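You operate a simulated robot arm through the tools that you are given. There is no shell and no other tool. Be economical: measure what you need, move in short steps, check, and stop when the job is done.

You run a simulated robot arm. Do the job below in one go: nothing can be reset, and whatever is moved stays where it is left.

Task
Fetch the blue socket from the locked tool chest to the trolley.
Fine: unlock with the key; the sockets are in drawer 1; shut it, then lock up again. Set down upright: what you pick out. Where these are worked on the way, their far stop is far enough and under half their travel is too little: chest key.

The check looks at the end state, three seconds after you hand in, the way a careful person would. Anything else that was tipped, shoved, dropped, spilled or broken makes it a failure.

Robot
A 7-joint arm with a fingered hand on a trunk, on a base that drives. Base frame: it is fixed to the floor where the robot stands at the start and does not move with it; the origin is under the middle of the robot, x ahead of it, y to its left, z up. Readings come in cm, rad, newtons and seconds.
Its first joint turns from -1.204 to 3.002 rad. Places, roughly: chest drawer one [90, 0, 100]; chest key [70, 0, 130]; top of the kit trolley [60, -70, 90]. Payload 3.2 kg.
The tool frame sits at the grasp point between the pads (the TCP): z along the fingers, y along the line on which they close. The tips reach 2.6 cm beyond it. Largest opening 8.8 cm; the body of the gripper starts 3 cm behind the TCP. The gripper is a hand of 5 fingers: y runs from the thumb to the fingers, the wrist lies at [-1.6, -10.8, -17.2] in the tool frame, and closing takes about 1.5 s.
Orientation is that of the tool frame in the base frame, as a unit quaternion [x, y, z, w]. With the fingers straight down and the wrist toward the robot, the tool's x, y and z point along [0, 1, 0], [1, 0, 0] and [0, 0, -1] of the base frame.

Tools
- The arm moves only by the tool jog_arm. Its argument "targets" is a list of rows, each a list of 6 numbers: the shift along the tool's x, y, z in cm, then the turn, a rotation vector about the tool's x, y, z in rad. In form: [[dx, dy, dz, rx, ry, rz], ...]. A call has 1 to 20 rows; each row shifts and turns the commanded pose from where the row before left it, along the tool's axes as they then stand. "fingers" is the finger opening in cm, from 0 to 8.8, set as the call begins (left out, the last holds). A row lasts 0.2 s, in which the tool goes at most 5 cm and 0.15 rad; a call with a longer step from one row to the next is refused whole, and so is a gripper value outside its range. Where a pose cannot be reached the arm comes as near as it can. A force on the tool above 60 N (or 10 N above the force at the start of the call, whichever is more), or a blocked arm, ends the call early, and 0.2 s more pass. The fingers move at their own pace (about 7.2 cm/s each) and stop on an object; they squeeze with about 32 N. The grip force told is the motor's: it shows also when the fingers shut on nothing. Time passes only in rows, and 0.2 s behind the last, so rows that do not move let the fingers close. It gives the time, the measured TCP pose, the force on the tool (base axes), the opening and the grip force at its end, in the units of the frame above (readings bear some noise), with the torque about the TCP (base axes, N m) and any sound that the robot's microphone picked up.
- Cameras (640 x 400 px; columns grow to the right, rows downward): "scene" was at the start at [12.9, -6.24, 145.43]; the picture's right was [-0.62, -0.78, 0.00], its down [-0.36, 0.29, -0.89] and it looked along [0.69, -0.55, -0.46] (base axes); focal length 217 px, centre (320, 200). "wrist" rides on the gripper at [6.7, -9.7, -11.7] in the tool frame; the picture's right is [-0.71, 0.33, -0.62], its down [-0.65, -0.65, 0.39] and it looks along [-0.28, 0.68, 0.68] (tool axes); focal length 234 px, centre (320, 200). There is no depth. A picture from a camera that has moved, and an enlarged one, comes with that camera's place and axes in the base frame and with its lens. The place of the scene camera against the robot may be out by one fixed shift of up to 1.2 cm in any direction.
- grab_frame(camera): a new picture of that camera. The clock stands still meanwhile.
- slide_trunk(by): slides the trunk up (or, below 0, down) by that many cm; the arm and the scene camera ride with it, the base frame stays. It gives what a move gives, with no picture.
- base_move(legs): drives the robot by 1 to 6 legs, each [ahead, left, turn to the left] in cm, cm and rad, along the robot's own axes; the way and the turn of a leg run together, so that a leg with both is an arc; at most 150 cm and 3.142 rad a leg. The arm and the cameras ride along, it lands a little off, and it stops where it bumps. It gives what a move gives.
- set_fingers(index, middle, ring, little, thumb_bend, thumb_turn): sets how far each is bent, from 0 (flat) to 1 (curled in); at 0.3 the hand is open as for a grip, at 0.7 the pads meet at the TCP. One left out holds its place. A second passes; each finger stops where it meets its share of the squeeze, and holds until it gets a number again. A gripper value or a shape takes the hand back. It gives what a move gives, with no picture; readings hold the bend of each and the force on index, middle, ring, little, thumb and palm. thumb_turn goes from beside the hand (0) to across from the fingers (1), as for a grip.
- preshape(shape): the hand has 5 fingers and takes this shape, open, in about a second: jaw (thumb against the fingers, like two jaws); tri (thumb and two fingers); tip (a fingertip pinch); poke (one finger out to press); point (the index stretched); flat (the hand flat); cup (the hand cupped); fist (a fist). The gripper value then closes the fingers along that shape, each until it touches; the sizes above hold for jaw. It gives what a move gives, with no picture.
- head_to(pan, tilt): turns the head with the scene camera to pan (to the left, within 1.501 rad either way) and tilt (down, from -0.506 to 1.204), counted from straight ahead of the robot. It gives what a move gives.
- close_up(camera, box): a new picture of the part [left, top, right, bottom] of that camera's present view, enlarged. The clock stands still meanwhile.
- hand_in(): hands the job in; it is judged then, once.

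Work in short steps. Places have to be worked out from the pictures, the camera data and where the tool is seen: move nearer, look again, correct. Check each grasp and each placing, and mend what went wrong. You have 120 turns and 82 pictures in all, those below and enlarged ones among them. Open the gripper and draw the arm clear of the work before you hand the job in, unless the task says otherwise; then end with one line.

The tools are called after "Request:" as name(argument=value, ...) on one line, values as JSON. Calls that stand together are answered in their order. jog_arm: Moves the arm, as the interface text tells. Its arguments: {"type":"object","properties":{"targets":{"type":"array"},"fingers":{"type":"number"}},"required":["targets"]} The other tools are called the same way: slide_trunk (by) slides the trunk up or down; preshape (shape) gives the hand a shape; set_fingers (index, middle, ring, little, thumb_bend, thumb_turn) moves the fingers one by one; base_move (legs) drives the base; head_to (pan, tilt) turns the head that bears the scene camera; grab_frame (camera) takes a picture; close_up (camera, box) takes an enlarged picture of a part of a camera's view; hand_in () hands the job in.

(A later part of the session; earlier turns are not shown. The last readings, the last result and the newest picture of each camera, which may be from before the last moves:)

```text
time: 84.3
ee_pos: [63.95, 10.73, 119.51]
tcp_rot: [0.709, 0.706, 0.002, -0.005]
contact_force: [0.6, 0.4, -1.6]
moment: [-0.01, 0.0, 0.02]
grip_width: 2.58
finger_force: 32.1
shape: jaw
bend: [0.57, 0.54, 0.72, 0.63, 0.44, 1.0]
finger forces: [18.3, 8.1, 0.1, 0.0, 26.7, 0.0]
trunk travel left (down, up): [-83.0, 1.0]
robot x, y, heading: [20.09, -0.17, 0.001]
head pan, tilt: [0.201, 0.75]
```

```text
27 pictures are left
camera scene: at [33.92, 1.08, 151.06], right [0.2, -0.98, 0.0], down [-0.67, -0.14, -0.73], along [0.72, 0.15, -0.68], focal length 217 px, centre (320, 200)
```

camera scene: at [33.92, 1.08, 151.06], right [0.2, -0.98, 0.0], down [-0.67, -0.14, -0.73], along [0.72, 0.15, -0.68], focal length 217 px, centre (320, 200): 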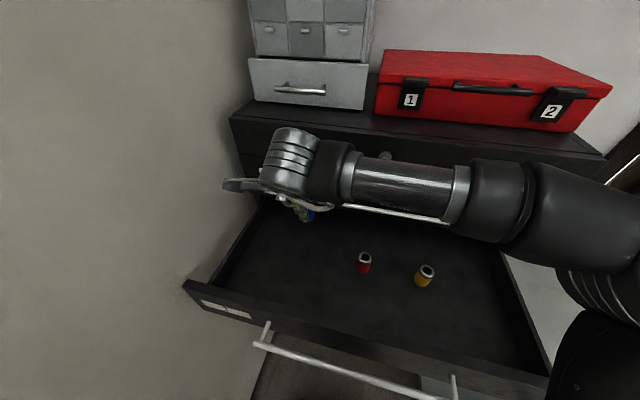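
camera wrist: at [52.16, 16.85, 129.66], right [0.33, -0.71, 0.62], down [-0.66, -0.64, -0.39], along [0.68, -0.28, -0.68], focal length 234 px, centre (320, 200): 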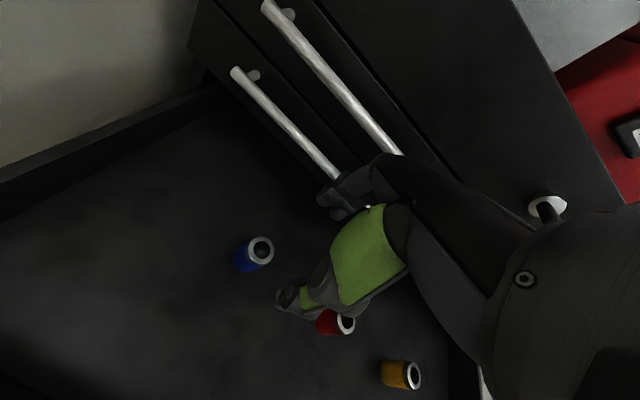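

The socket is in hand with the other two undisturbed. I back away 32 cm and look at the trolley.

Request:
base_move(legs=[[-32, 0, 0]])

Request:
head_to(pan=-0.85, tilt=0.6)

Request:
grab_frame(camera="scene")

```text
time: 86.4
ee_pos: [32.31, 10.79, 119.45]
tcp_rot: [0.707, 0.708, 0.001, -0.005]
contact_force: [0.0, -0.2, -1.2]
moment: [0.0, 0.0, 0.0]
grip_width: 2.54
finger_force: 31.7
shape: jaw
bend: [0.57, 0.54, 0.72, 0.63, 0.44, 1.0]
finger forces: [18.2, 8.1, 0.0, 0.0, 26.8, 0.0]
trunk travel left (down, up): [-83.0, 1.0]
robot x, y, heading: [-11.62, -0.47, 0.011]
head pan, tilt: [0.201, 0.75]
```

```text
time: 87.7
ee_pos: [32.08, 10.88, 119.45]
tcp_rot: [0.706, 0.708, 0.001, -0.005]
contact_force: [-0.2, 0.5, -1.1]
moment: [-0.01, 0.07, 0.02]
grip_width: 2.58
finger_force: 31.8
shape: jaw
bend: [0.57, 0.54, 0.72, 0.63, 0.44, 1.0]
finger forces: [18.2, 8.0, 0.0, 0.1, 26.8, 0.0]
trunk travel left (down, up): [-83.0, 1.0]
robot x, y, heading: [-11.41, -0.23, 0.005]
head pan, tilt: [-0.85, 0.6]
```

```text
26 pictures are left
camera scene: at [-0.11, -7.25, 152.35], right [-0.75, -0.67, 0.0], down [-0.38, 0.42, -0.82], along [0.55, -0.62, -0.57], focal length 217 px, centre (320, 200)
```

scene: 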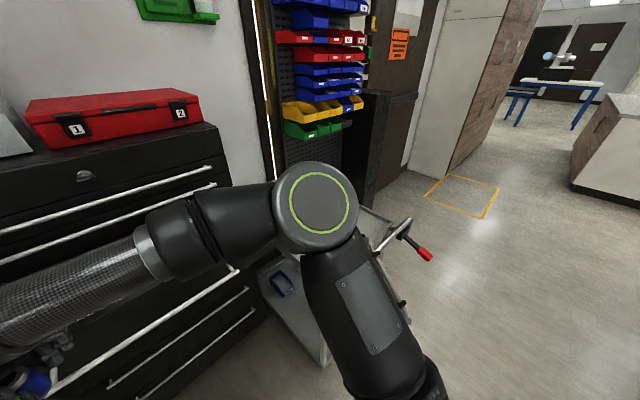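

The trolley has a handle at its near end, so I'll approach its near-left corner diagonally. I turn 45° right in place, go part way, then look.

Request:
base_move(legs=[[0, 0, -0.785], [12, -10, 0]])

Request:
head_to(pan=-0.15, tilt=0.8)

Request:
grab_frame(camera="scene")

Request:
grab_frame(camera="wrist")

```text
time: 91.2
ee_pos: [28.58, -38.97, 119.53]
tcp_rot: [0.923, 0.384, 0.002, -0.003]
contact_force: [-0.6, 0.6, -0.9]
moment: [0.0, -0.03, 0.02]
grip_width: 2.55
finger_force: 31.9
shape: jaw
bend: [0.57, 0.54, 0.72, 0.64, 0.44, 1.0]
finger forces: [18.4, 8.0, 0.1, 0.0, 26.5, 0.0]
trunk travel left (down, up): [-83.0, 1.0]
robot x, y, heading: [-10.21, -15.63, -0.774]
head pan, tilt: [-0.85, 0.6]
```

```text
time: 92.3
ee_pos: [28.6, -39.01, 119.48]
tcp_rot: [0.923, 0.384, 0.004, -0.003]
contact_force: [-0.6, 1.1, -1.6]
moment: [0.03, -0.01, 0.0]
grip_width: 2.58
finger_force: 31.7
shape: jaw
bend: [0.57, 0.54, 0.72, 0.64, 0.44, 1.0]
finger forces: [18.3, 7.9, 0.0, 0.1, 26.6, 0.0]
trunk travel left (down, up): [-83.0, 1.0]
robot x, y, heading: [-10.5, -16.01, -0.779]
head pan, tilt: [-0.15, 0.799]
```

```text
25 pictures are left
camera scene: at [-1.04, -26.28, 150.66], right [-0.8, -0.6, 0.0], down [-0.43, 0.57, -0.7], along [0.42, -0.56, -0.72], focal length 217 px, centre (320, 200)
```

scene: 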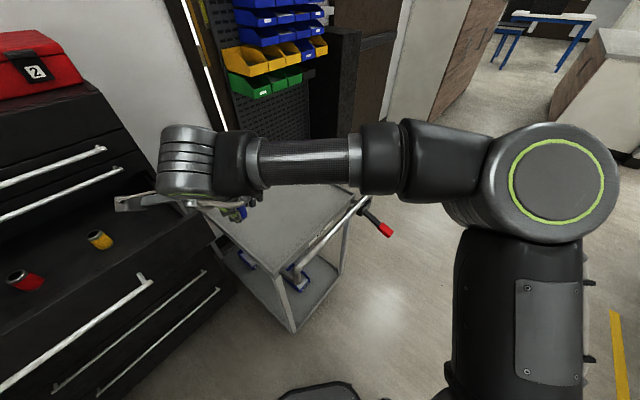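

```text
24 pictures are left
camera wrist: at [26.36, -27.56, 131.43], right [-0.26, -0.74, 0.62], down [-0.92, 0.0, -0.39], along [0.29, -0.67, -0.68], focal length 234 px, centre (320, 200)
```

wrist: 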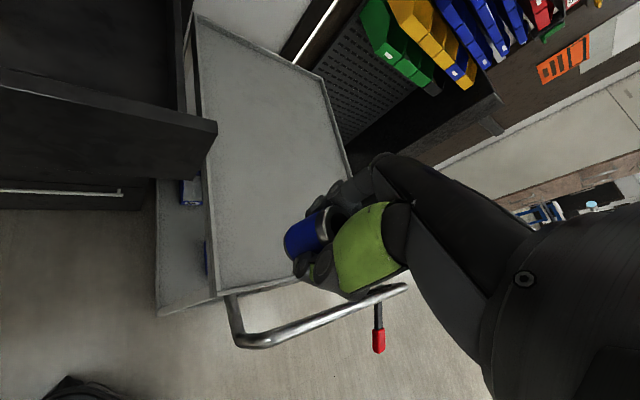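

The trolley top spans about x 27–93, y -41–-87, with its near-left corner at (27, -40.5). I go 15 cm ahead, which keeps the base clear of that corner and puts the socket well over the top.

Request:
base_move(legs=[[15, 0, 0]])

Request:
grab_frame(camera="wrist")

Request:
grab_frame(camera="scene")

```text
time: 93.6
ee_pos: [39.19, -49.55, 119.65]
tcp_rot: [0.924, 0.383, 0.003, -0.003]
contact_force: [-0.3, -0.6, -0.7]
moment: [0.02, -0.01, -0.03]
grip_width: 2.55
finger_force: 32.0
shape: jaw
bend: [0.57, 0.54, 0.72, 0.64, 0.44, 1.0]
finger forces: [18.4, 8.0, 0.0, 0.0, 26.5, 0.0]
trunk travel left (down, up): [-83.0, 1.0]
robot x, y, heading: [0.58, -26.46, -0.781]
head pan, tilt: [-0.15, 0.799]
```

```text
23 pictures are left
camera wrist: at [36.89, -38.01, 131.48], right [-0.27, -0.74, 0.62], down [-0.92, 0.0, -0.39], along [0.29, -0.67, -0.68], focal length 234 px, centre (320, 200)
```

wrist: 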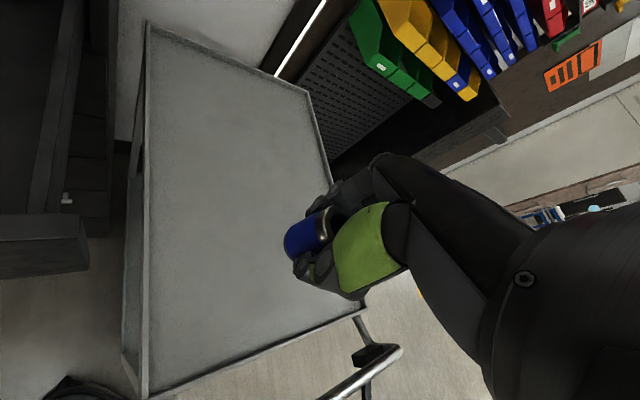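

```text
22 pictures are left
camera scene: at [9.49, -36.67, 150.67], right [-0.8, -0.6, 0.0], down [-0.43, 0.57, -0.7], along [0.42, -0.56, -0.72], focal length 217 px, centre (320, 200)
```

scene: 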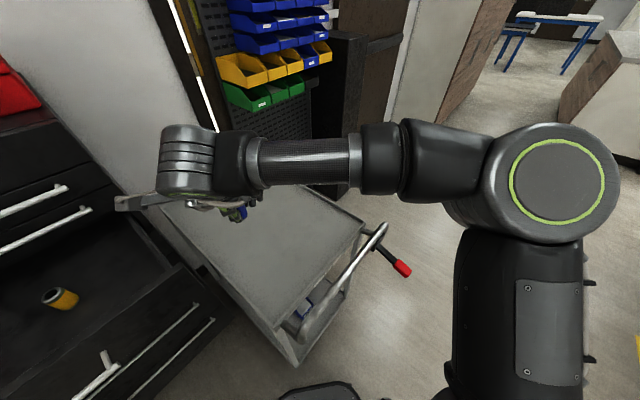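

The socket hangs over the trolley top, about 10 cm in from both edges. I lower the trunk 20 cm and measure the remaining gap.

Request:
slide_trunk(by=-20)

Request:
grab_frame(camera="wrist")

Request:
grab_frame(camera="scene")

```text
time: 95.8
ee_pos: [39.18, -49.51, 99.6]
tcp_rot: [0.923, 0.384, 0.003, -0.003]
contact_force: [0.0, 0.3, -2.2]
moment: [-0.02, 0.03, 0.01]
grip_width: 2.53
finger_force: 32.7
shape: jaw
bend: [0.57, 0.54, 0.72, 0.64, 0.44, 1.0]
finger forces: [18.3, 8.0, 0.1, 0.0, 26.5, 0.0]
trunk travel left (down, up): [-63.0, 21.0]
robot x, y, heading: [0.32, -26.26, -0.776]
head pan, tilt: [-0.15, 0.799]
```

```text
21 pictures are left
camera wrist: at [36.97, -38.08, 111.45], right [-0.27, -0.74, 0.62], down [-0.92, 0.0, -0.39], along [0.29, -0.67, -0.68], focal length 234 px, centre (320, 200)
```

wrist: 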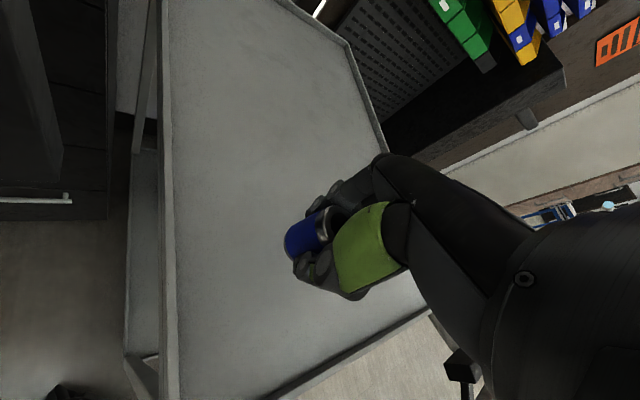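

```text
20 pictures are left
camera scene: at [9.58, -36.76, 130.66], right [-0.8, -0.6, 0.0], down [-0.43, 0.57, -0.7], along [0.42, -0.56, -0.72], focal length 217 px, centre (320, 200)
```

scene: 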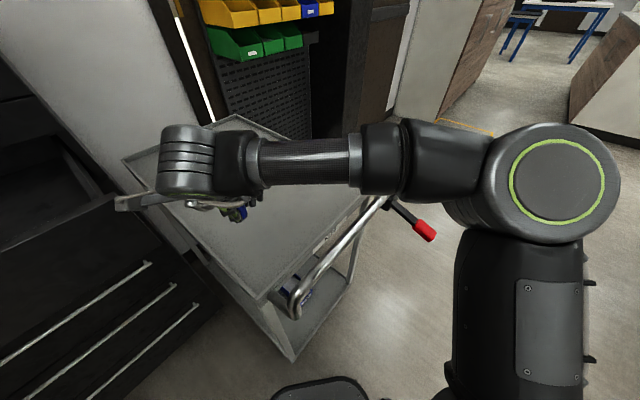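

The rim height triangulates to z≈85.5. I lower 8 cm more by trunk, then feel down in small steps.

Request:
slide_trunk(by=-8)

Request:
close_up(camera="wrist", box=[220, 170, 420, 320])

```text
time: 97.0
ee_pos: [39.34, -49.57, 91.45]
tcp_rot: [0.923, 0.384, 0.004, -0.004]
contact_force: [0.1, -0.7, -0.7]
moment: [0.0, 0.0, -0.02]
grip_width: 2.54
finger_force: 32.6
shape: jaw
bend: [0.57, 0.54, 0.72, 0.64, 0.44, 1.0]
finger forces: [18.3, 8.0, 0.0, 0.1, 26.4, 0.0]
trunk travel left (down, up): [-55.0, 29.0]
robot x, y, heading: [0.29, -26.04, -0.777]
head pan, tilt: [-0.15, 0.799]
```

```text
2.67 times, centred on (320, 245) of wrist
camera zoom: at [36.96, -38.08, 103.45], right [-0.27, -0.74, 0.62], down [-0.92, 0.0, -0.39], along [0.29, -0.67, -0.68], focal length 624 px, centre (320, 80)
```

zoom: 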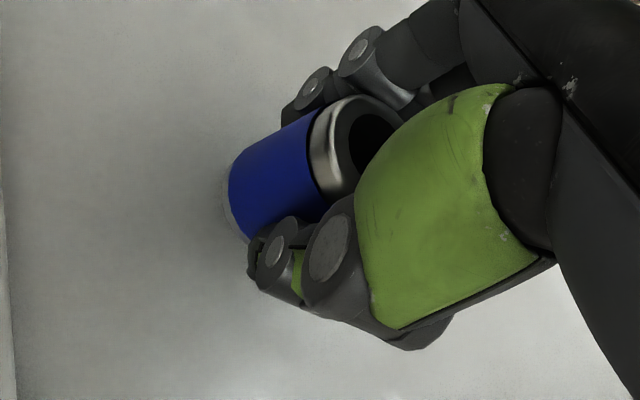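

The gap looks small. I step down 1.5 cm and read the force.

Request:
jog_arm(targets=[[0, 0, 0.3, 0, 0, 0], [0, 0, 0.3, 0, 0, 0], [0, 0, 0.3, 0, 0, 0], [0, 0, 0.3, 0, 0, 0], [0, 0, 0.3, 0, 0, 0]])

```text
time: 98.2
ee_pos: [39.19, -49.52, 89.84]
tcp_rot: [0.924, 0.383, 0.003, -0.005]
contact_force: [-0.1, 0.2, -0.3]
moment: [0.03, -0.01, -0.01]
grip_width: 2.54
finger_force: 32.3
shape: jaw
bend: [0.57, 0.54, 0.72, 0.64, 0.44, 1.0]
finger forces: [18.4, 8.0, 0.0, 0.0, 26.5, 0.0]
trunk travel left (down, up): [-55.0, 29.0]
robot x, y, heading: [0.24, -26.17, -0.781]
head pan, tilt: [-0.15, 0.799]
```

No contact yet, so I take another 0.9 cm in small steps.

Request:
jog_arm(targets=[[0, 0, 0.3, 0, 0, 0], [0, 0, 0.3, 0, 0, 0], [0, 0, 0.3, 0, 0, 0]])

Request:
close_up(camera="wrist", box=[220, 170, 420, 320])

```text
time: 99.0
ee_pos: [39.15, -49.33, 89.39]
tcp_rot: [0.923, 0.384, 0.006, -0.001]
contact_force: [1.1, 0.8, 17.2]
moment: [0.1, 0.15, 0.0]
grip_width: 2.6
finger_force: 32.5
shape: jaw
bend: [0.57, 0.54, 0.72, 0.64, 0.44, 1.0]
finger forces: [22.3, 9.0, 0.0, 0.0, 30.1, 0.1]
trunk travel left (down, up): [-55.0, 29.0]
robot x, y, heading: [0.64, -26.21, -0.78]
head pan, tilt: [-0.15, 0.799]
```

```text
2.67 times, centred on (320, 245) of wrist
camera zoom: at [36.9, -37.99, 101.32], right [-0.27, -0.74, 0.62], down [-0.92, 0.0, -0.4], along [0.29, -0.67, -0.68], focal length 624 px, centre (320, 80)
```

zoom: 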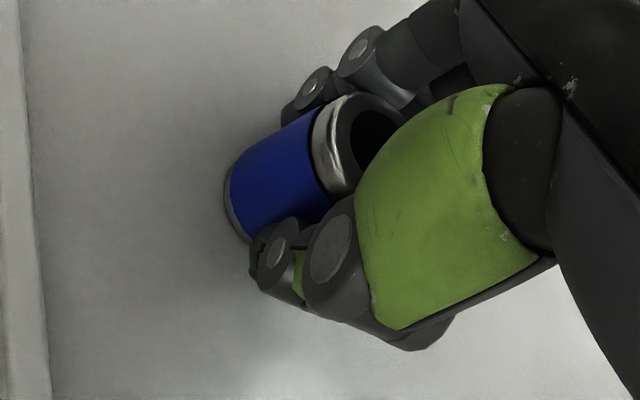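

Contact at 17 N: the socket is on the top. I relax 0.3 cm, then open the fingers.

Request:
jog_arm(targets=[[0, 0, -0.3, 0, 0, 0], [0, 0, 0, 0, 0, 0]])

Request:
jog_arm(targets=[[0, 0, 0, 0, 0, 0], [0, 0, 0, 0, 0, 0], [0, 0, 0, 0, 0, 0], [0, 0, 0, 0, 0, 0], [0, 0, 0, 0, 0, 0]], fingers=6)

Request:
close_up(camera="wrist", box=[220, 170, 420, 320])

```text
time: 99.6
ee_pos: [39.15, -49.48, 89.47]
tcp_rot: [0.924, 0.383, 0.003, -0.002]
contact_force: [3.0, 0.8, 11.9]
moment: [0.03, 0.01, 0.03]
grip_width: 2.61
finger_force: 32.2
shape: jaw
bend: [0.57, 0.54, 0.72, 0.64, 0.44, 1.0]
finger forces: [22.4, 8.9, 0.0, 0.0, 29.3, 0.0]
trunk travel left (down, up): [-55.0, 29.0]
robot x, y, heading: [0.41, -26.47, -0.782]
head pan, tilt: [-0.15, 0.799]
```

```text
time: 100.8
ee_pos: [39.19, -49.58, 89.47]
tcp_rot: [0.923, 0.384, 0.003, -0.003]
contact_force: [0.0, -0.2, -0.4]
moment: [0.0, -0.02, 0.01]
grip_width: 5.98
finger_force: 0.0
shape: jaw
bend: [0.42, 0.36, 0.71, 0.41, 0.07, 0.99]
finger forces: [0.0, 0.0, 0.0, 0.0, 0.0, 0.1]
trunk travel left (down, up): [-55.0, 29.0]
robot x, y, heading: [0.38, -26.32, -0.778]
head pan, tilt: [-0.15, 0.799]
```

```text
2.67 times, centred on (320, 245) of wrist
camera zoom: at [36.98, -38.09, 101.28], right [-0.27, -0.74, 0.62], down [-0.92, 0.0, -0.39], along [0.29, -0.67, -0.68], focal length 624 px, centre (320, 80)
```

zoom: 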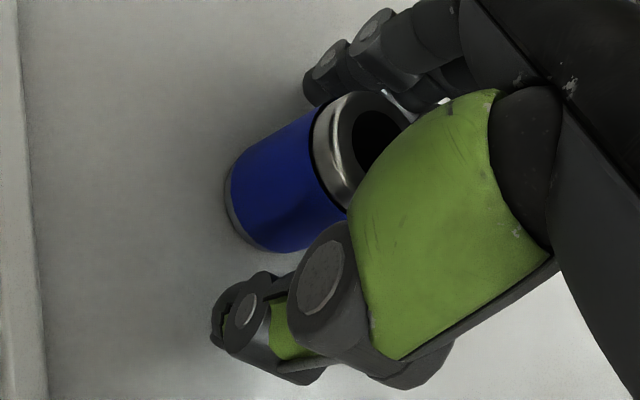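

The socket stands upright and free of the fingers. I raise the trunk straight up and check it.

Request:
slide_trunk(by=26)

Request:
grab_frame(camera="wrist")

```text
time: 103.4
ee_pos: [39.18, -49.54, 115.35]
tcp_rot: [0.924, 0.383, 0.003, -0.004]
contact_force: [-0.2, 0.5, -0.1]
moment: [0.03, -0.03, 0.0]
grip_width: 5.95
finger_force: 0.1
shape: jaw
bend: [0.42, 0.36, 0.71, 0.41, 0.07, 0.99]
finger forces: [0.1, 0.0, 0.0, 0.0, 0.1, 0.0]
trunk travel left (down, up): [-81.0, 3.0]
robot x, y, heading: [0.72, -26.82, -0.783]
head pan, tilt: [-0.15, 0.799]
```

```text
16 pictures are left
camera wrist: at [36.98, -38.1, 127.28], right [-0.27, -0.74, 0.62], down [-0.92, 0.0, -0.39], along [0.29, -0.67, -0.68], focal length 234 px, centre (320, 200)
```

wrist: 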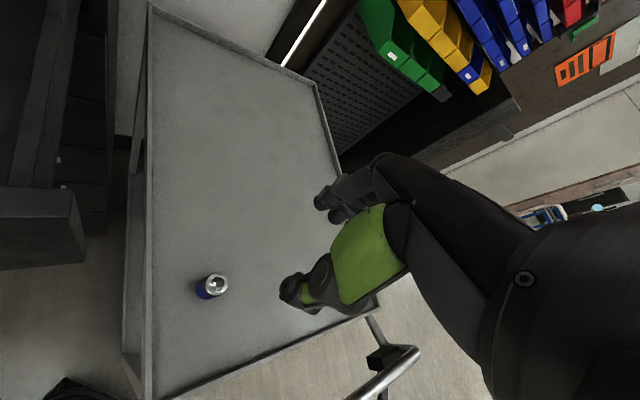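

The socket stands upright on the trolley and is released. I drive back the way I came to face the chest again.

Request:
base_move(legs=[[-15, 0, 0], [-12, 10, 0], [0, 0, 0.781]])

Request:
jog_arm(targets=[[-3, -1, -2, 0, 0, 0], [-3, -1, -2, 0, 0, 0], [-3, -1, -2, 0, 0, 0], [0, 0, 0, -0.1428, 0, 0], [0, 0, 0, -0.1428, 0, 0], [0, 0, 0, -0.1428, 0, 0], [0, 0, 0, -0.1428, 0, 0], [0, 0, 0, -0.1428, 0, 0], [0, 0, 0, -0.1428, 0, 0], [0, 0, 0, -0.1428, 0, 0], [0, 0, 0, -0.1428, 0, 0], [0, 0, 0, -0.1428, 0, 0], [0, 0, 0, -0.1428, 0, 0], [0, 0, 0, -0.1428, 0, 0]])

```text
time: 107.9
ee_pos: [32.18, 11.01, 115.4]
tcp_rot: [0.706, 0.709, 0.001, -0.004]
contact_force: [0.0, -0.6, -0.5]
moment: [0.02, 0.01, 0.01]
grip_width: 5.95
finger_force: 0.1
shape: jaw
bend: [0.42, 0.36, 0.71, 0.41, 0.07, 0.99]
finger forces: [0.0, 0.1, 0.0, 0.1, 0.0, 0.0]
trunk travel left (down, up): [-81.0, 3.0]
robot x, y, heading: [-11.55, 0.46, 0.011]
head pan, tilt: [-0.15, 0.799]
```

```text
time: 110.9
ee_pos: [30.12, 3.77, 121.77]
tcp_rot: [0.5, 0.5, 0.504, 0.496]
contact_force: [-0.6, 0.7, 0.0]
moment: [-0.04, 0.03, -0.03]
grip_width: 5.98
finger_force: 0.0
shape: jaw
bend: [0.42, 0.36, 0.71, 0.41, 0.07, 0.99]
finger forces: [0.1, 0.0, 0.1, 0.0, 0.0, 0.0]
out of reach, approached as far as the arm can: row 9, 10
trunk travel left (down, up): [-81.0, 3.0]
robot x, y, heading: [-12.04, -0.13, 0.009]
head pan, tilt: [-0.15, 0.799]
```

The hand points forward again with the closing line vertical. I lower the trunk 17.3 cm to the bar's height and look.

Request:
slide_trunk(by=-17.3)

Request:
head_to(pan=-0.1, tilt=0.6)

Request:
grab_frame(camera="scene")

Request:
grab_frame(camera="wrist")

```text
time: 112.8
ee_pos: [30.33, 3.43, 104.51]
tcp_rot: [0.502, 0.5, 0.502, 0.496]
contact_force: [0.9, -0.1, 0.8]
moment: [-0.02, 0.0, 0.0]
grip_width: 5.95
finger_force: 0.0
shape: jaw
bend: [0.42, 0.36, 0.71, 0.41, 0.07, 0.99]
finger forces: [0.0, 0.0, 0.0, 0.0, 0.0, 0.1]
trunk travel left (down, up): [-63.7, 20.3]
robot x, y, heading: [-11.57, 0.05, 0.012]
head pan, tilt: [-0.15, 0.799]
```

```text
time: 113.6
ee_pos: [30.36, 3.35, 104.48]
tcp_rot: [0.502, 0.5, 0.502, 0.496]
contact_force: [0.4, -0.3, -0.7]
moment: [-0.01, -0.01, 0.0]
grip_width: 5.93
finger_force: 0.1
shape: jaw
bend: [0.42, 0.36, 0.71, 0.41, 0.07, 0.99]
finger forces: [0.1, 0.0, 0.0, 0.0, 0.0, 0.1]
trunk travel left (down, up): [-63.7, 20.3]
robot x, y, heading: [-11.87, -0.32, 0.011]
head pan, tilt: [-0.099, 0.6]
```

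```text
15 pictures are left
camera scene: at [2.75, -1.35, 133.04], right [-0.09, -1.0, 0.0], down [-0.56, 0.05, -0.82], along [0.82, -0.07, -0.57], focal length 217 px, centre (320, 200)
```

scene: 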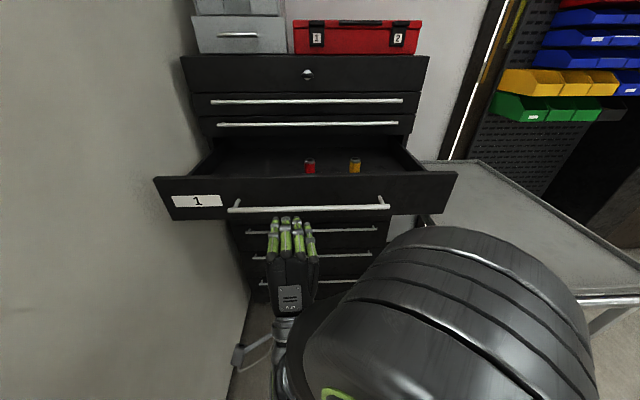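

```text
14 pictures are left
camera wrist: at [18.5, 10.07, 94.92], right [-0.62, -0.71, 0.33], down [0.39, -0.64, -0.66], along [0.68, -0.28, 0.67], focal length 234 px, centre (320, 200)
```

wrist: 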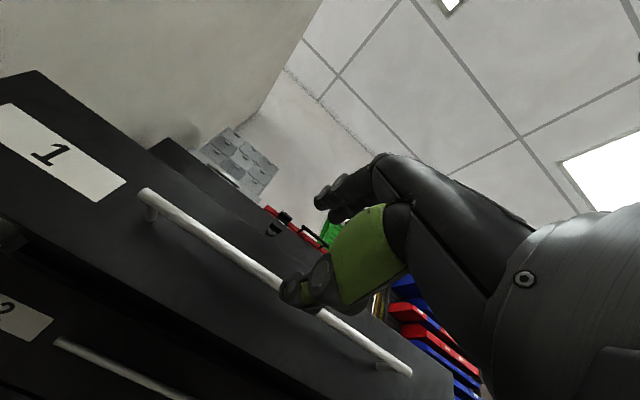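

The bar lies between the open fingers' heights (z≈104.7). I drive 11.4 cm ahead and grip it.

Request:
base_move(legs=[[11.4, 0, -0.01]])

Request:
jog_arm(targets=[[0, 0, 0, 0, 0, 0], [0, 0, 0, 0, 0, 0], [0, 0, 0, 0, 0, 0], [0, 0, 0, 0, 0, 0], [0, 0, 0, 0, 0, 0], [0, 0, 0, 0, 0, 0], [0, 0, 0, 0, 0, 0]], fingers=0)

```text
time: 114.8
ee_pos: [41.5, 2.99, 104.47]
tcp_rot: [0.505, 0.497, 0.499, 0.499]
contact_force: [0.0, -0.4, -0.2]
moment: [0.01, -0.03, 0.0]
grip_width: 5.97
finger_force: 0.1
shape: jaw
bend: [0.42, 0.36, 0.71, 0.41, 0.07, 0.99]
finger forces: [0.0, 0.1, 0.0, 0.0, 0.0, 0.1]
trunk travel left (down, up): [-63.7, 20.3]
robot x, y, heading: [-0.62, -0.41, -0.001]
head pan, tilt: [-0.099, 0.6]
```

```text
time: 116.4
ee_pos: [41.63, 3.04, 104.42]
tcp_rot: [0.506, 0.498, 0.499, 0.497]
contact_force: [1.0, 0.8, -5.0]
moment: [-0.08, -0.03, -0.05]
grip_width: 0.0
finger_force: 32.0
shape: jaw
bend: [0.71, 0.7, 0.6, 0.7, 0.84, 1.0]
finger forces: [9.0, 0.1, 1.2, 2.7, 18.1, 0.0]
trunk travel left (down, up): [-63.7, 20.3]
robot x, y, heading: [-0.7, 0.14, -0.003]
head pan, tilt: [-0.099, 0.6]
```

The fingers are on the bar, enough for pushing. I drive 24 cm ahead to slide the drawer most of the way in.

Request:
base_move(legs=[[24, 0, 0]])

Request:
grab_frame(camera="scene")

```text
time: 118.1
ee_pos: [65.51, 2.94, 104.47]
tcp_rot: [0.504, 0.498, 0.5, 0.497]
contact_force: [-1.2, -6.7, -4.1]
moment: [-0.14, -0.01, 0.0]
grip_width: 0.0
finger_force: 32.0
shape: jaw
bend: [0.71, 0.7, 0.61, 0.7, 0.84, 1.0]
finger forces: [3.0, 0.0, 0.0, 2.7, 9.2, 0.0]
trunk travel left (down, up): [-63.7, 20.3]
robot x, y, heading: [23.42, 0.25, 0.001]
head pan, tilt: [-0.099, 0.6]
```

```text
13 pictures are left
camera scene: at [37.97, -1.61, 133.04], right [-0.1, -1.0, 0.0], down [-0.56, 0.06, -0.82], along [0.82, -0.08, -0.57], focal length 217 px, centre (320, 200)
```

scene: 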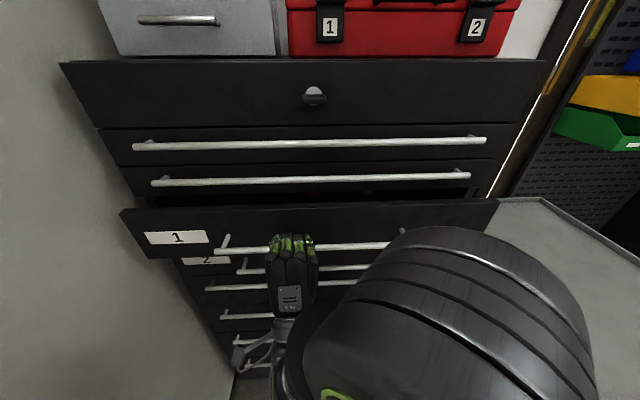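

About 3–4 cm remain. I drive 3 cm more, then press with the arm.

Request:
base_move(legs=[[3, 0, 0]])

Request:
jog_arm(targets=[[0, 0, 0.4, 0, 0, 0], [0, 0, 0.4, 0, 0, 0], [0, 0, 0.4, 0, 0, 0], [0, 0, 0.4, 0, 0, 0]])

Request:
grab_frame(camera="scene")

```text
time: 119.0
ee_pos: [68.45, 3.07, 104.33]
tcp_rot: [0.503, 0.5, 0.501, 0.497]
contact_force: [-0.6, -0.6, -0.7]
moment: [-0.18, 0.0, 0.02]
grip_width: 0.0
finger_force: 32.2
shape: jaw
bend: [0.71, 0.7, 0.61, 0.7, 0.85, 1.0]
finger forces: [0.0, 0.0, 0.0, 2.7, 4.2, 0.1]
trunk travel left (down, up): [-63.7, 20.3]
robot x, y, heading: [26.08, -0.15, 0.001]
head pan, tilt: [-0.099, 0.6]
```

```text
time: 120.0
ee_pos: [70.28, 3.02, 104.35]
tcp_rot: [0.504, 0.5, 0.501, 0.495]
contact_force: [1.2, -3.4, 0.5]
moment: [-0.15, 0.03, 0.05]
grip_width: 0.0
finger_force: 32.0
shape: jaw
bend: [0.71, 0.7, 0.61, 0.7, 0.85, 1.0]
finger forces: [0.0, 0.0, 0.0, 3.3, 3.2, 0.1]
trunk travel left (down, up): [-63.7, 20.3]
robot x, y, heading: [26.36, 0.11, -0.004]
head pan, tilt: [-0.099, 0.6]
```

```text
12 pictures are left
camera scene: at [40.99, -1.49, 133.04], right [-0.1, -1.0, 0.0], down [-0.56, 0.06, -0.82], along [0.82, -0.08, -0.57], focal length 217 px, centre (320, 200)
```

scene: 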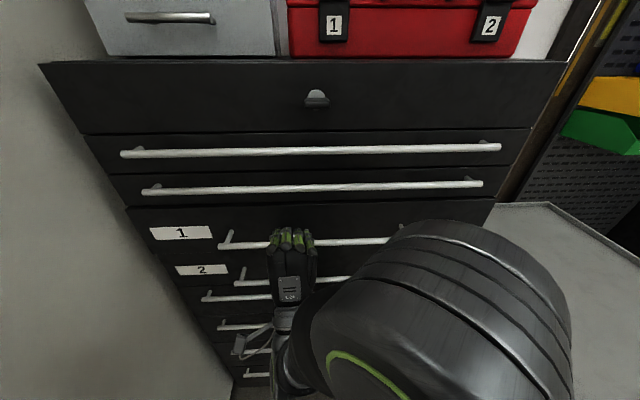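

It looks flush. I press a little further to feel for the closing stop.

Request:
jog_arm(targets=[[0, 0, 0.4, 0, 0, 0], [0, 0, 0.4, 0, 0, 0], [0, 0, 0.4, 0, 0, 0]])

Request:
close_up(camera="scene", box=[80, 120, 400, 320])

```text
time: 120.8
ee_pos: [71.05, 3.1, 104.51]
tcp_rot: [0.502, 0.499, 0.502, 0.496]
contact_force: [-13.2, -2.3, -1.1]
moment: [-0.16, -0.02, -0.16]
grip_width: 0.01
finger_force: 32.1
shape: jaw
bend: [0.71, 0.7, 0.61, 0.7, 0.85, 1.0]
finger forces: [0.1, 0.0, 0.0, 2.2, 4.4, 0.1]
trunk travel left (down, up): [-63.7, 20.3]
robot x, y, heading: [26.21, 0.51, 0.002]
head pan, tilt: [-0.099, 0.6]
```

```text
2.00 times, centred on (240, 220) of scene
camera zoom: at [40.55, -1.44, 133.08], right [-0.1, -1.0, 0.0], down [-0.56, 0.06, -0.83], along [0.82, -0.08, -0.56], focal length 434 px, centre (480, 160)
```

zoom: 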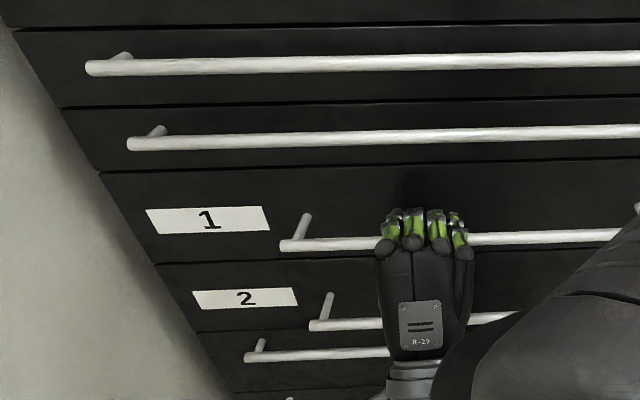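

Force rose to 13 N and the front is flush with the others: the drawer is shut. I open the fingers and drive back clear.

Request:
jog_arm(targets=[[0, 0, 0, 0, 0, 0], [0, 0, 0, 0, 0, 0], [0, 0, 0, 0, 0, 0], [0, 0, 0, 0, 0, 0], [0, 0, 0, 0, 0, 0]], fingers=7)

Request:
base_move(legs=[[-24, 0, 0]])

Request:
jog_arm(targets=[[1.2, 3.5, -1.5, 0, 0, 0], [1.2, 3.5, -1.5, 0, 0, 0], [1.2, 3.5, -1.5, 0, 0, 0], [1.2, 3.5, -1.5, 0, 0, 0]])

```text
time: 122.0
ee_pos: [70.87, 3.3, 104.49]
tcp_rot: [0.501, 0.5, 0.502, 0.498]
contact_force: [-18.4, 2.5, -4.9]
moment: [0.02, -0.48, -0.17]
grip_width: 6.49
finger_force: 0.1
shape: jaw
bend: [0.38, 0.38, 0.27, 0.37, 0.08, 0.98]
finger forces: [0.0, 18.3, 0.0, 0.0, 0.0, 0.0]
trunk travel left (down, up): [-63.7, 20.3]
robot x, y, heading: [26.29, 0.11, 0.003]
head pan, tilt: [-0.099, 0.6]
```

```text
time: 123.8
ee_pos: [47.3, 3.12, 104.36]
tcp_rot: [0.503, 0.499, 0.5, 0.497]
contact_force: [0.2, -0.3, 0.4]
moment: [0.05, 0.01, 0.0]
grip_width: 6.97
finger_force: 0.0
shape: jaw
bend: [0.38, 0.33, 0.27, 0.37, 0.08, 0.98]
finger forces: [0.0, 0.0, 0.1, 0.0, 0.0, 0.1]
trunk travel left (down, up): [-63.7, 20.3]
robot x, y, heading: [1.97, 0.18, -0.001]
head pan, tilt: [-0.099, 0.6]
```

```text
time: 124.8
ee_pos: [41.22, 7.99, 118.75]
tcp_rot: [0.502, 0.5, 0.501, 0.497]
contact_force: [-0.1, 0.8, -0.2]
moment: [0.0, 0.0, -0.02]
grip_width: 6.93
finger_force: 0.1
shape: jaw
bend: [0.38, 0.33, 0.27, 0.37, 0.08, 0.98]
finger forces: [0.0, 0.0, 0.0, 0.0, 0.0, 0.0]
trunk travel left (down, up): [-63.7, 20.3]
robot x, y, heading: [2.1, 0.28, 0.003]
head pan, tilt: [-0.099, 0.6]
```

The hand is clear and the pose is close to the earlier one. I draw back 3 cm and roll to the wrist-left pose.

Request:
jog_arm(targets=[[0, 0, -1.5, 0, 0, 0], [0, 0, -1.5, 0, 0, 0], [0, 0, 0, 0, 0, 0.1428], [0, 0, 0, 0, 0, 0.1428], [0, 0, 0, 0, 0, 0.1428], [0, 0, 0, 0, 0, 0.1428], [0, 0, 0, 0, 0, 0.1428], [0, 0, 0, 0, 0, 0.1428], [0, 0, 0, 0, 0, 0.1428], [0, 0, 0, 0, 0, 0.1428], [0, 0, 0, 0, 0, 0.1428], [0, 0, 0, 0, 0, 0.1428], [0, 0, 0, 0, 0, 0.1428]])

Request:
jog_arm(targets=[[0, 3, 0, 0, 0, 0], [0, 3, 0, 0, 0, 0], [0, 3, 0, 0, 0, 0], [0, 3, 0, 0, 0, 0]])

```text
time: 127.5
ee_pos: [38.82, 7.93, 118.54]
tcp_rot: [0.709, -0.003, 0.705, -0.003]
contact_force: [-0.8, -1.0, -0.1]
moment: [0.01, 0.02, -0.03]
grip_width: 6.97
finger_force: 0.0
shape: jaw
bend: [0.38, 0.33, 0.27, 0.37, 0.08, 0.98]
finger forces: [0.1, 0.1, 0.1, 0.1, 0.0, 0.0]
out of reach, approached as far as the arm can: row 8
trunk travel left (down, up): [-63.7, 20.3]
robot x, y, heading: [2.37, 0.15, -0.0]
head pan, tilt: [-0.099, 0.6]
```

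```text
time: 128.6
ee_pos: [38.9, -4.18, 118.36]
tcp_rot: [0.709, -0.003, 0.705, -0.003]
contact_force: [0.1, -0.9, 0.0]
moment: [-0.02, 0.04, 0.0]
grip_width: 6.95
finger_force: 0.1
shape: jaw
bend: [0.38, 0.33, 0.27, 0.37, 0.08, 0.98]
finger forces: [0.0, 0.0, 0.0, 0.0, 0.0, 0.0]
trunk travel left (down, up): [-63.7, 20.3]
robot x, y, heading: [2.55, 0.09, 0.004]
head pan, tilt: [-0.099, 0.6]
```

Wrist-left pose regained. I raise the trunk 9.2 cm to key height, extend 3.5 cm, and inspect the key's angle.

Request:
slide_trunk(by=9.2)

Request:
jog_arm(targets=[[0, 0, 1.8, 0, 0, 0], [0, 0, 1.8, 0, 0, 0]])

Request:
close_up(camera="scene", box=[270, 80, 350, 130])

```text
time: 129.8
ee_pos: [38.68, -4.09, 127.49]
tcp_rot: [0.709, -0.002, 0.705, -0.003]
contact_force: [0.5, -0.3, -0.3]
moment: [-0.02, -0.02, 0.02]
grip_width: 6.95
finger_force: 0.1
shape: jaw
bend: [0.38, 0.33, 0.27, 0.37, 0.08, 0.98]
finger forces: [0.1, 0.0, 0.0, 0.0, 0.0, 0.0]
trunk travel left (down, up): [-72.9, 11.1]
robot x, y, heading: [2.34, -0.13, 0.007]
head pan, tilt: [-0.099, 0.6]
```

```text
time: 130.4
ee_pos: [42.51, -4.1, 127.49]
tcp_rot: [0.71, -0.002, 0.705, -0.002]
contact_force: [0.4, -1.0, 0.2]
moment: [-0.01, 0.04, 0.01]
grip_width: 6.98
finger_force: 0.1
shape: jaw
bend: [0.38, 0.33, 0.27, 0.37, 0.08, 0.98]
finger forces: [0.0, 0.0, 0.0, 0.0, 0.0, 0.0]
trunk travel left (down, up): [-72.9, 11.1]
robot x, y, heading: [2.08, 0.07, 0.006]
head pan, tilt: [-0.099, 0.6]
```

```text
8.00 times, centred on (310, 105) of scene
camera zoom: at [17.02, -1.4, 142.24], right [-0.1, -1.0, 0.0], down [-0.56, 0.06, -0.82], along [0.82, -0.08, -0.57], focal length 1737 px, centre (400, 960)
```

zoom: 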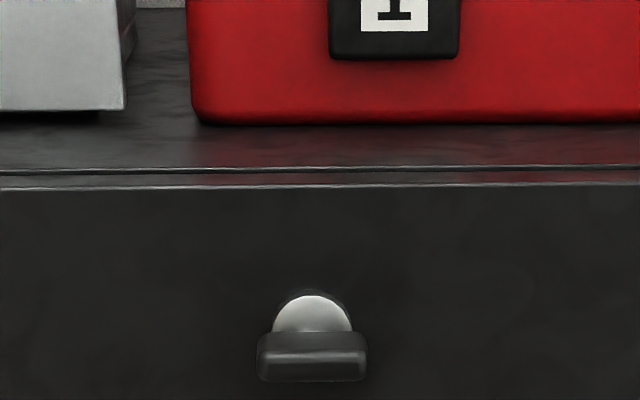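

The key lies exactly horizontal (90° turned). I roll the hand +90° to the wrist-above pose to match the bow.

Request:
jog_arm(targets=[[0, 0, 0, 0, 0, 0.131], [0, 0, 0, 0, 0, 0.131], [0, 0, 0, 0, 0, 0.131], [0, 0, 0, 0, 0, 0.131], [0, 0, 0, 0, 0, 0.131], [0, 0, 0, 0, 0, 0.131], [0, 0, 0, 0, 0, 0.131], [0, 0, 0, 0, 0, 0.131], [0, 0, 0, 0, 0, 0.131], [0, 0, 0, 0, 0, 0.131], [0, 0, 0, 0, 0, 0.131], [0, 0, 0, 0, 0, 0.131]], fingers=5)

```text
time: 133.0
ee_pos: [42.3, -4.16, 127.61]
tcp_rot: [-0.499, 0.504, -0.495, 0.502]
contact_force: [-0.3, -0.4, 0.1]
moment: [0.01, 0.0, 0.0]
grip_width: 5.05
finger_force: 0.0
shape: jaw
bend: [0.47, 0.4, 0.72, 0.45, 0.1, 0.99]
finger forces: [0.1, 0.0, 0.1, 0.1, 0.0, 0.0]
trunk travel left (down, up): [-72.9, 11.1]
robot x, y, heading: [2.44, 0.07, -0.001]
head pan, tilt: [-0.099, 0.6]
```

The pose is exact. I drive 20 cm ahead and check the alignment with the wrist camera.

Request:
base_move(legs=[[20, 0, 0]])

Request:
jog_arm(targets=[[0, 0, 0, 0, 0, 0], [0, 0, 0, 0, 0, 0]], fingers=4)

Request:
close_up(camera="wrist", box=[160, 140, 400, 320])

```text
time: 134.6
ee_pos: [62.58, -3.92, 127.55]
tcp_rot: [-0.5, 0.503, -0.496, 0.501]
contact_force: [0.5, -0.6, -0.8]
moment: [0.0, 0.01, 0.02]
grip_width: 5.06
finger_force: 0.0
shape: jaw
bend: [0.47, 0.4, 0.72, 0.45, 0.1, 0.99]
finger forces: [0.0, 0.1, 0.0, 0.1, 0.0, 0.0]
trunk travel left (down, up): [-72.9, 11.1]
robot x, y, heading: [22.49, 0.23, 0.008]
head pan, tilt: [-0.099, 0.6]
```

```text
time: 135.2
ee_pos: [62.7, -3.91, 127.47]
tcp_rot: [-0.499, 0.504, -0.496, 0.501]
contact_force: [-0.5, 1.0, 0.5]
moment: [0.0, 0.01, 0.02]
grip_width: 4.07
finger_force: 0.1
shape: jaw
bend: [0.51, 0.44, 0.73, 0.5, 0.36, 1.0]
finger forces: [0.0, 0.1, 0.0, 0.1, 0.1, 0.0]
trunk travel left (down, up): [-72.9, 11.1]
robot x, y, heading: [22.63, 0.34, 0.001]
head pan, tilt: [-0.099, 0.6]
```

```text
2.22 times, centred on (280, 230) of wrist
camera zoom: at [50.87, -10.75, 137.39], right [-0.63, 0.71, -0.32], down [0.39, 0.64, 0.66], along [0.67, 0.29, -0.68], focal length 520 px, centre (409, 133)
```

zoom: 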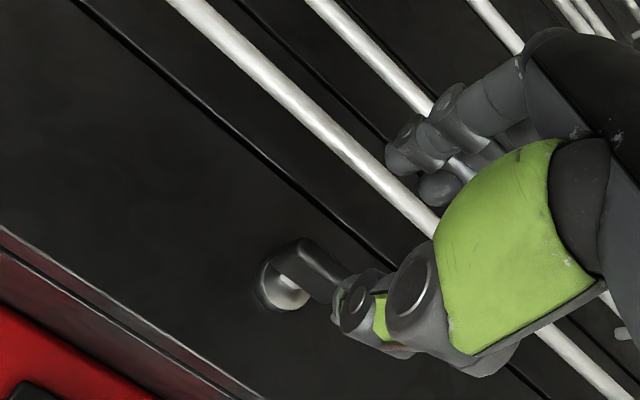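

The bow computes to z≈127.4, y≈-3.7, right between thumb and fingers. I drive the last 6.2 cm and close.

Request:
base_move(legs=[[6.2, 0, 0]])

Request:
jog_arm(targets=[[0, 0, 0, 0, 0, 0], [0, 0, 0, 0, 0, 0], [0, 0, 0, 0, 0, 0], [0, 0, 0, 0, 0, 0], [0, 0, 0, 0, 0, 0], [0, 0, 0, 0, 0, 0]], fingers=0)

Request:
close_up(camera="wrist", box=[240, 160, 400, 300])

```text
time: 136.2
ee_pos: [68.61, -4.05, 127.46]
tcp_rot: [-0.499, 0.504, -0.497, 0.501]
contact_force: [0.3, 0.9, 1.0]
moment: [0.02, 0.0, -0.01]
grip_width: 4.06
finger_force: 0.1
shape: jaw
bend: [0.51, 0.44, 0.73, 0.5, 0.36, 1.0]
finger forces: [0.0, 0.1, 0.1, 0.0, 0.0, 0.0]
trunk travel left (down, up): [-72.9, 11.1]
robot x, y, heading: [28.53, -0.17, 0.005]
head pan, tilt: [-0.099, 0.6]
```

```text
time: 137.6
ee_pos: [68.62, -3.81, 127.65]
tcp_rot: [-0.499, 0.503, -0.496, 0.502]
contact_force: [2.0, -0.5, 6.3]
moment: [0.0, -0.09, -0.02]
grip_width: 0.43
finger_force: 31.7
shape: jaw
bend: [0.67, 0.65, 0.68, 0.7, 0.64, 1.0]
finger forces: [14.6, 8.6, 1.2, 0.0, 30.2, 0.1]
trunk travel left (down, up): [-72.9, 11.1]
robot x, y, heading: [28.4, 0.25, 0.008]
head pan, tilt: [-0.099, 0.6]
```

```text
2.86 times, centred on (320, 230) of wrist
camera zoom: at [56.92, -10.74, 137.44], right [-0.63, 0.71, -0.32], down [0.39, 0.64, 0.66], along [0.68, 0.29, -0.68], focal length 669 px, centre (320, 114)
```

zoom: 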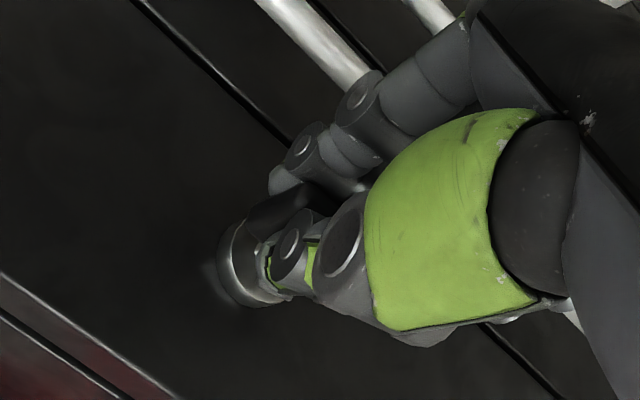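

The bow is gripped. I turn it back counter-clockwise about 0.9 rad and check the readings.

Request:
jog_arm(targets=[[0, 0, 0, 0, 0, -0.1], [0, 0, 0, 0, 0, -0.1], [0, 0, 0, 0, 0, -0.1], [0, 0, 0, 0, 0, -0.1], [0, 0, 0, 0, 0, -0.1], [0, 0, 0, 0, 0, -0.1], [0, 0, 0, 0, 0, -0.1], [0, 0, 0, 0, 0, -0.1], [0, 0, 0, 0, 0, -0.1]])

```text
time: 139.6
ee_pos: [68.51, -3.69, 127.63]
tcp_rot: [0.669, -0.234, 0.665, -0.235]
contact_force: [3.0, 5.1, 14.7]
moment: [0.08, -0.25, 0.11]
grip_width: 0.36
finger_force: 32.3
shape: jaw
bend: [0.67, 0.71, 0.66, 0.7, 0.64, 1.0]
finger forces: [15.1, 5.2, 0.1, 0.0, 35.4, 0.0]
trunk travel left (down, up): [-72.9, 11.1]
robot x, y, heading: [28.55, -0.08, 0.004]
head pan, tilt: [-0.099, 0.6]
```

It turns freely to about 39° remaining. I continue to the stop with some overshoot.

Request:
jog_arm(targets=[[0, 0, 0, 0, 0, -0.1], [0, 0, 0, 0, 0, -0.1], [0, 0, 0, 0, 0, -0.1], [0, 0, 0, 0, 0, -0.1], [0, 0, 0, 0, 0, -0.1], [0, 0, 0, 0, 0, -0.1], [0, 0, 0, 0, 0, -0.1]])

Request:
jog_arm(targets=[[0, 0, 0, 0, 0, -0.08], [0, 0, 0, 0, 0, -0.08]])

Request:
close_up(camera="scene", box=[240, 100, 400, 200])

```text
time: 141.2
ee_pos: [68.61, -3.45, 127.66]
tcp_rot: [0.709, 0.01, 0.705, 0.007]
contact_force: [3.8, 9.5, 14.8]
moment: [0.03, -0.19, 0.15]
grip_width: 0.39
finger_force: 31.7
shape: jaw
bend: [0.67, 0.71, 0.66, 0.7, 0.64, 0.99]
finger forces: [15.6, 5.4, 0.0, 0.1, 32.1, 0.0]
trunk travel left (down, up): [-72.9, 11.1]
robot x, y, heading: [28.92, -0.04, 0.006]
head pan, tilt: [-0.099, 0.6]
```

```text
time: 141.8
ee_pos: [68.57, -3.59, 127.57]
tcp_rot: [0.705, 0.066, 0.703, 0.064]
contact_force: [2.6, 10.0, 13.5]
moment: [0.04, -0.15, 0.2]
grip_width: 0.41
finger_force: 32.4
shape: jaw
bend: [0.67, 0.71, 0.66, 0.7, 0.64, 0.99]
finger forces: [15.6, 5.7, 0.0, 0.0, 31.7, 0.0]
trunk travel left (down, up): [-72.9, 11.1]
robot x, y, heading: [28.95, -0.08, 0.002]
head pan, tilt: [-0.099, 0.6]
```

```text
4.00 times, centred on (320, 150) of scene
camera zoom: at [43.21, -0.9, 142.26], right [-0.1, -1.0, 0.0], down [-0.56, 0.05, -0.83], along [0.82, -0.08, -0.56], focal length 868 px, centre (320, 400)
```

zoom: 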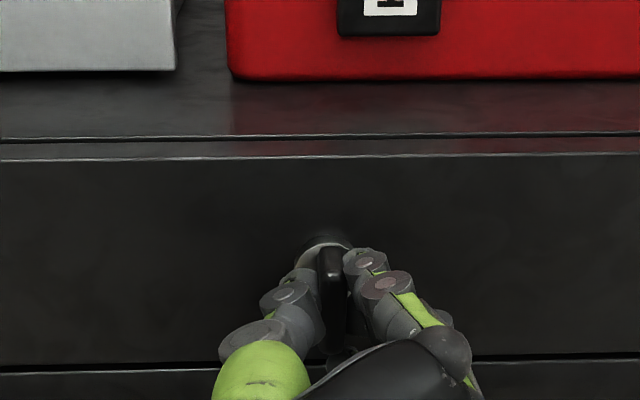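

The bow is nearly vertical but no stop torque is felt yet. I turn a little further.

Request:
jog_arm(targets=[[0, 0, 0, 0, 0, -0.08], [0, 0, 0, 0, 0, -0.08], [0, 0, 0, 0, 0, -0.08]])

Request:
jog_arm(targets=[[0, 0, 0, 0, 0, -0.08], [0, 0, 0, 0, 0, -0.08]])

Request:
close_up(camera="scene", box=[240, 100, 400, 200])

```text
time: 142.6
ee_pos: [68.61, -3.65, 127.46]
tcp_rot: [0.693, 0.15, 0.689, 0.149]
contact_force: [3.2, 8.7, 7.4]
moment: [0.18, -0.09, 0.13]
grip_width: 0.49
finger_force: 31.7
shape: jaw
bend: [0.66, 0.71, 0.66, 0.7, 0.76, 0.97]
finger forces: [19.5, 3.7, 0.0, 0.0, 31.9, 0.0]
trunk travel left (down, up): [-72.9, 11.1]
robot x, y, heading: [28.61, -0.06, 0.002]
head pan, tilt: [-0.099, 0.6]
```

```text
time: 143.2
ee_pos: [68.51, -3.69, 127.43]
tcp_rot: [0.679, 0.205, 0.675, 0.203]
contact_force: [-0.2, 5.8, 2.1]
moment: [0.26, -0.03, 0.12]
grip_width: 0.55
finger_force: 32.4
shape: jaw
bend: [0.65, 0.72, 0.66, 0.7, 0.76, 0.95]
finger forces: [23.8, 2.6, 0.1, 0.0, 32.4, 0.0]
trunk travel left (down, up): [-72.9, 11.1]
robot x, y, heading: [29.03, 0.57, -0.003]
head pan, tilt: [-0.099, 0.6]
```

```text
4.00 times, centred on (320, 150) of scene
camera zoom: at [43.25, -1.09, 142.25], right [-0.1, -1.0, 0.0], down [-0.56, 0.05, -0.83], along [0.82, -0.08, -0.56], focal length 868 px, centre (320, 400)
```

zoom: 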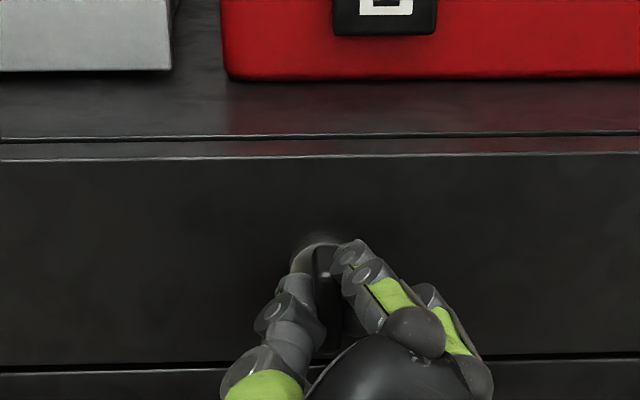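

Torque has risen to 0.26 Nm with the bow at vertical, so the stop is reached. I open and back away, then verify.

Request:
jog_arm(targets=[[0, 0, 0, 0, 0, 0], [0, 0, 0, 0, 0, 0], [0, 0, 0, 0, 0, 0], [0, 0, 0, 0, 0, 0]], fingers=5)

Request:
base_move(legs=[[-25, 0, 0]])

Request:
close_up(camera="scene", box=[230, 60, 390, 160])

```text
time: 144.2
ee_pos: [68.72, -3.91, 127.41]
tcp_rot: [0.679, 0.203, 0.676, 0.201]
contact_force: [-0.2, -0.3, 0.6]
moment: [-0.02, -0.01, -0.01]
grip_width: 4.95
finger_force: 0.1
shape: jaw
bend: [0.47, 0.4, 0.72, 0.46, 0.32, 0.99]
finger forces: [0.0, 0.0, 0.1, 0.0, 0.0, 0.0]
trunk travel left (down, up): [-72.9, 11.1]
robot x, y, heading: [28.59, 0.1, -0.0]
head pan, tilt: [-0.099, 0.6]
```

```text
time: 146.0
ee_pos: [43.54, -4.12, 127.47]
tcp_rot: [0.68, 0.201, 0.675, 0.203]
contact_force: [0.1, 0.5, -0.3]
moment: [-0.02, 0.01, 0.01]
grip_width: 4.95
finger_force: 0.1
shape: jaw
bend: [0.47, 0.4, 0.72, 0.46, 0.32, 0.99]
finger forces: [0.1, 0.1, 0.0, 0.0, 0.0, 0.0]
trunk travel left (down, up): [-72.9, 11.1]
robot x, y, heading: [3.76, 0.17, -0.005]
head pan, tilt: [-0.099, 0.6]
```

```text
4.00 times, centred on (310, 110) of scene
camera zoom: at [18.17, -1.4, 142.25], right [-0.1, -0.99, 0.0], down [-0.56, 0.06, -0.83], along [0.82, -0.08, -0.56], focal length 868 px, centre (360, 560)
```

zoom: 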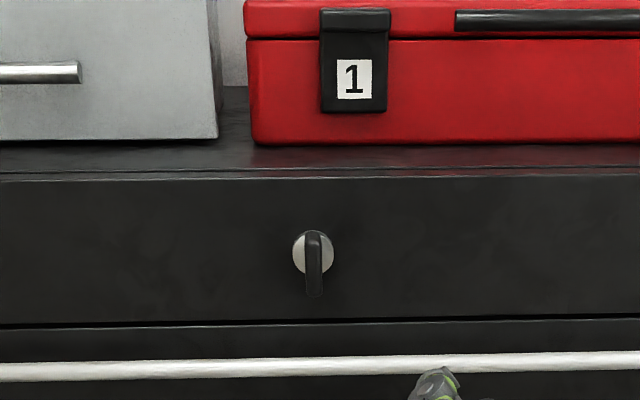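

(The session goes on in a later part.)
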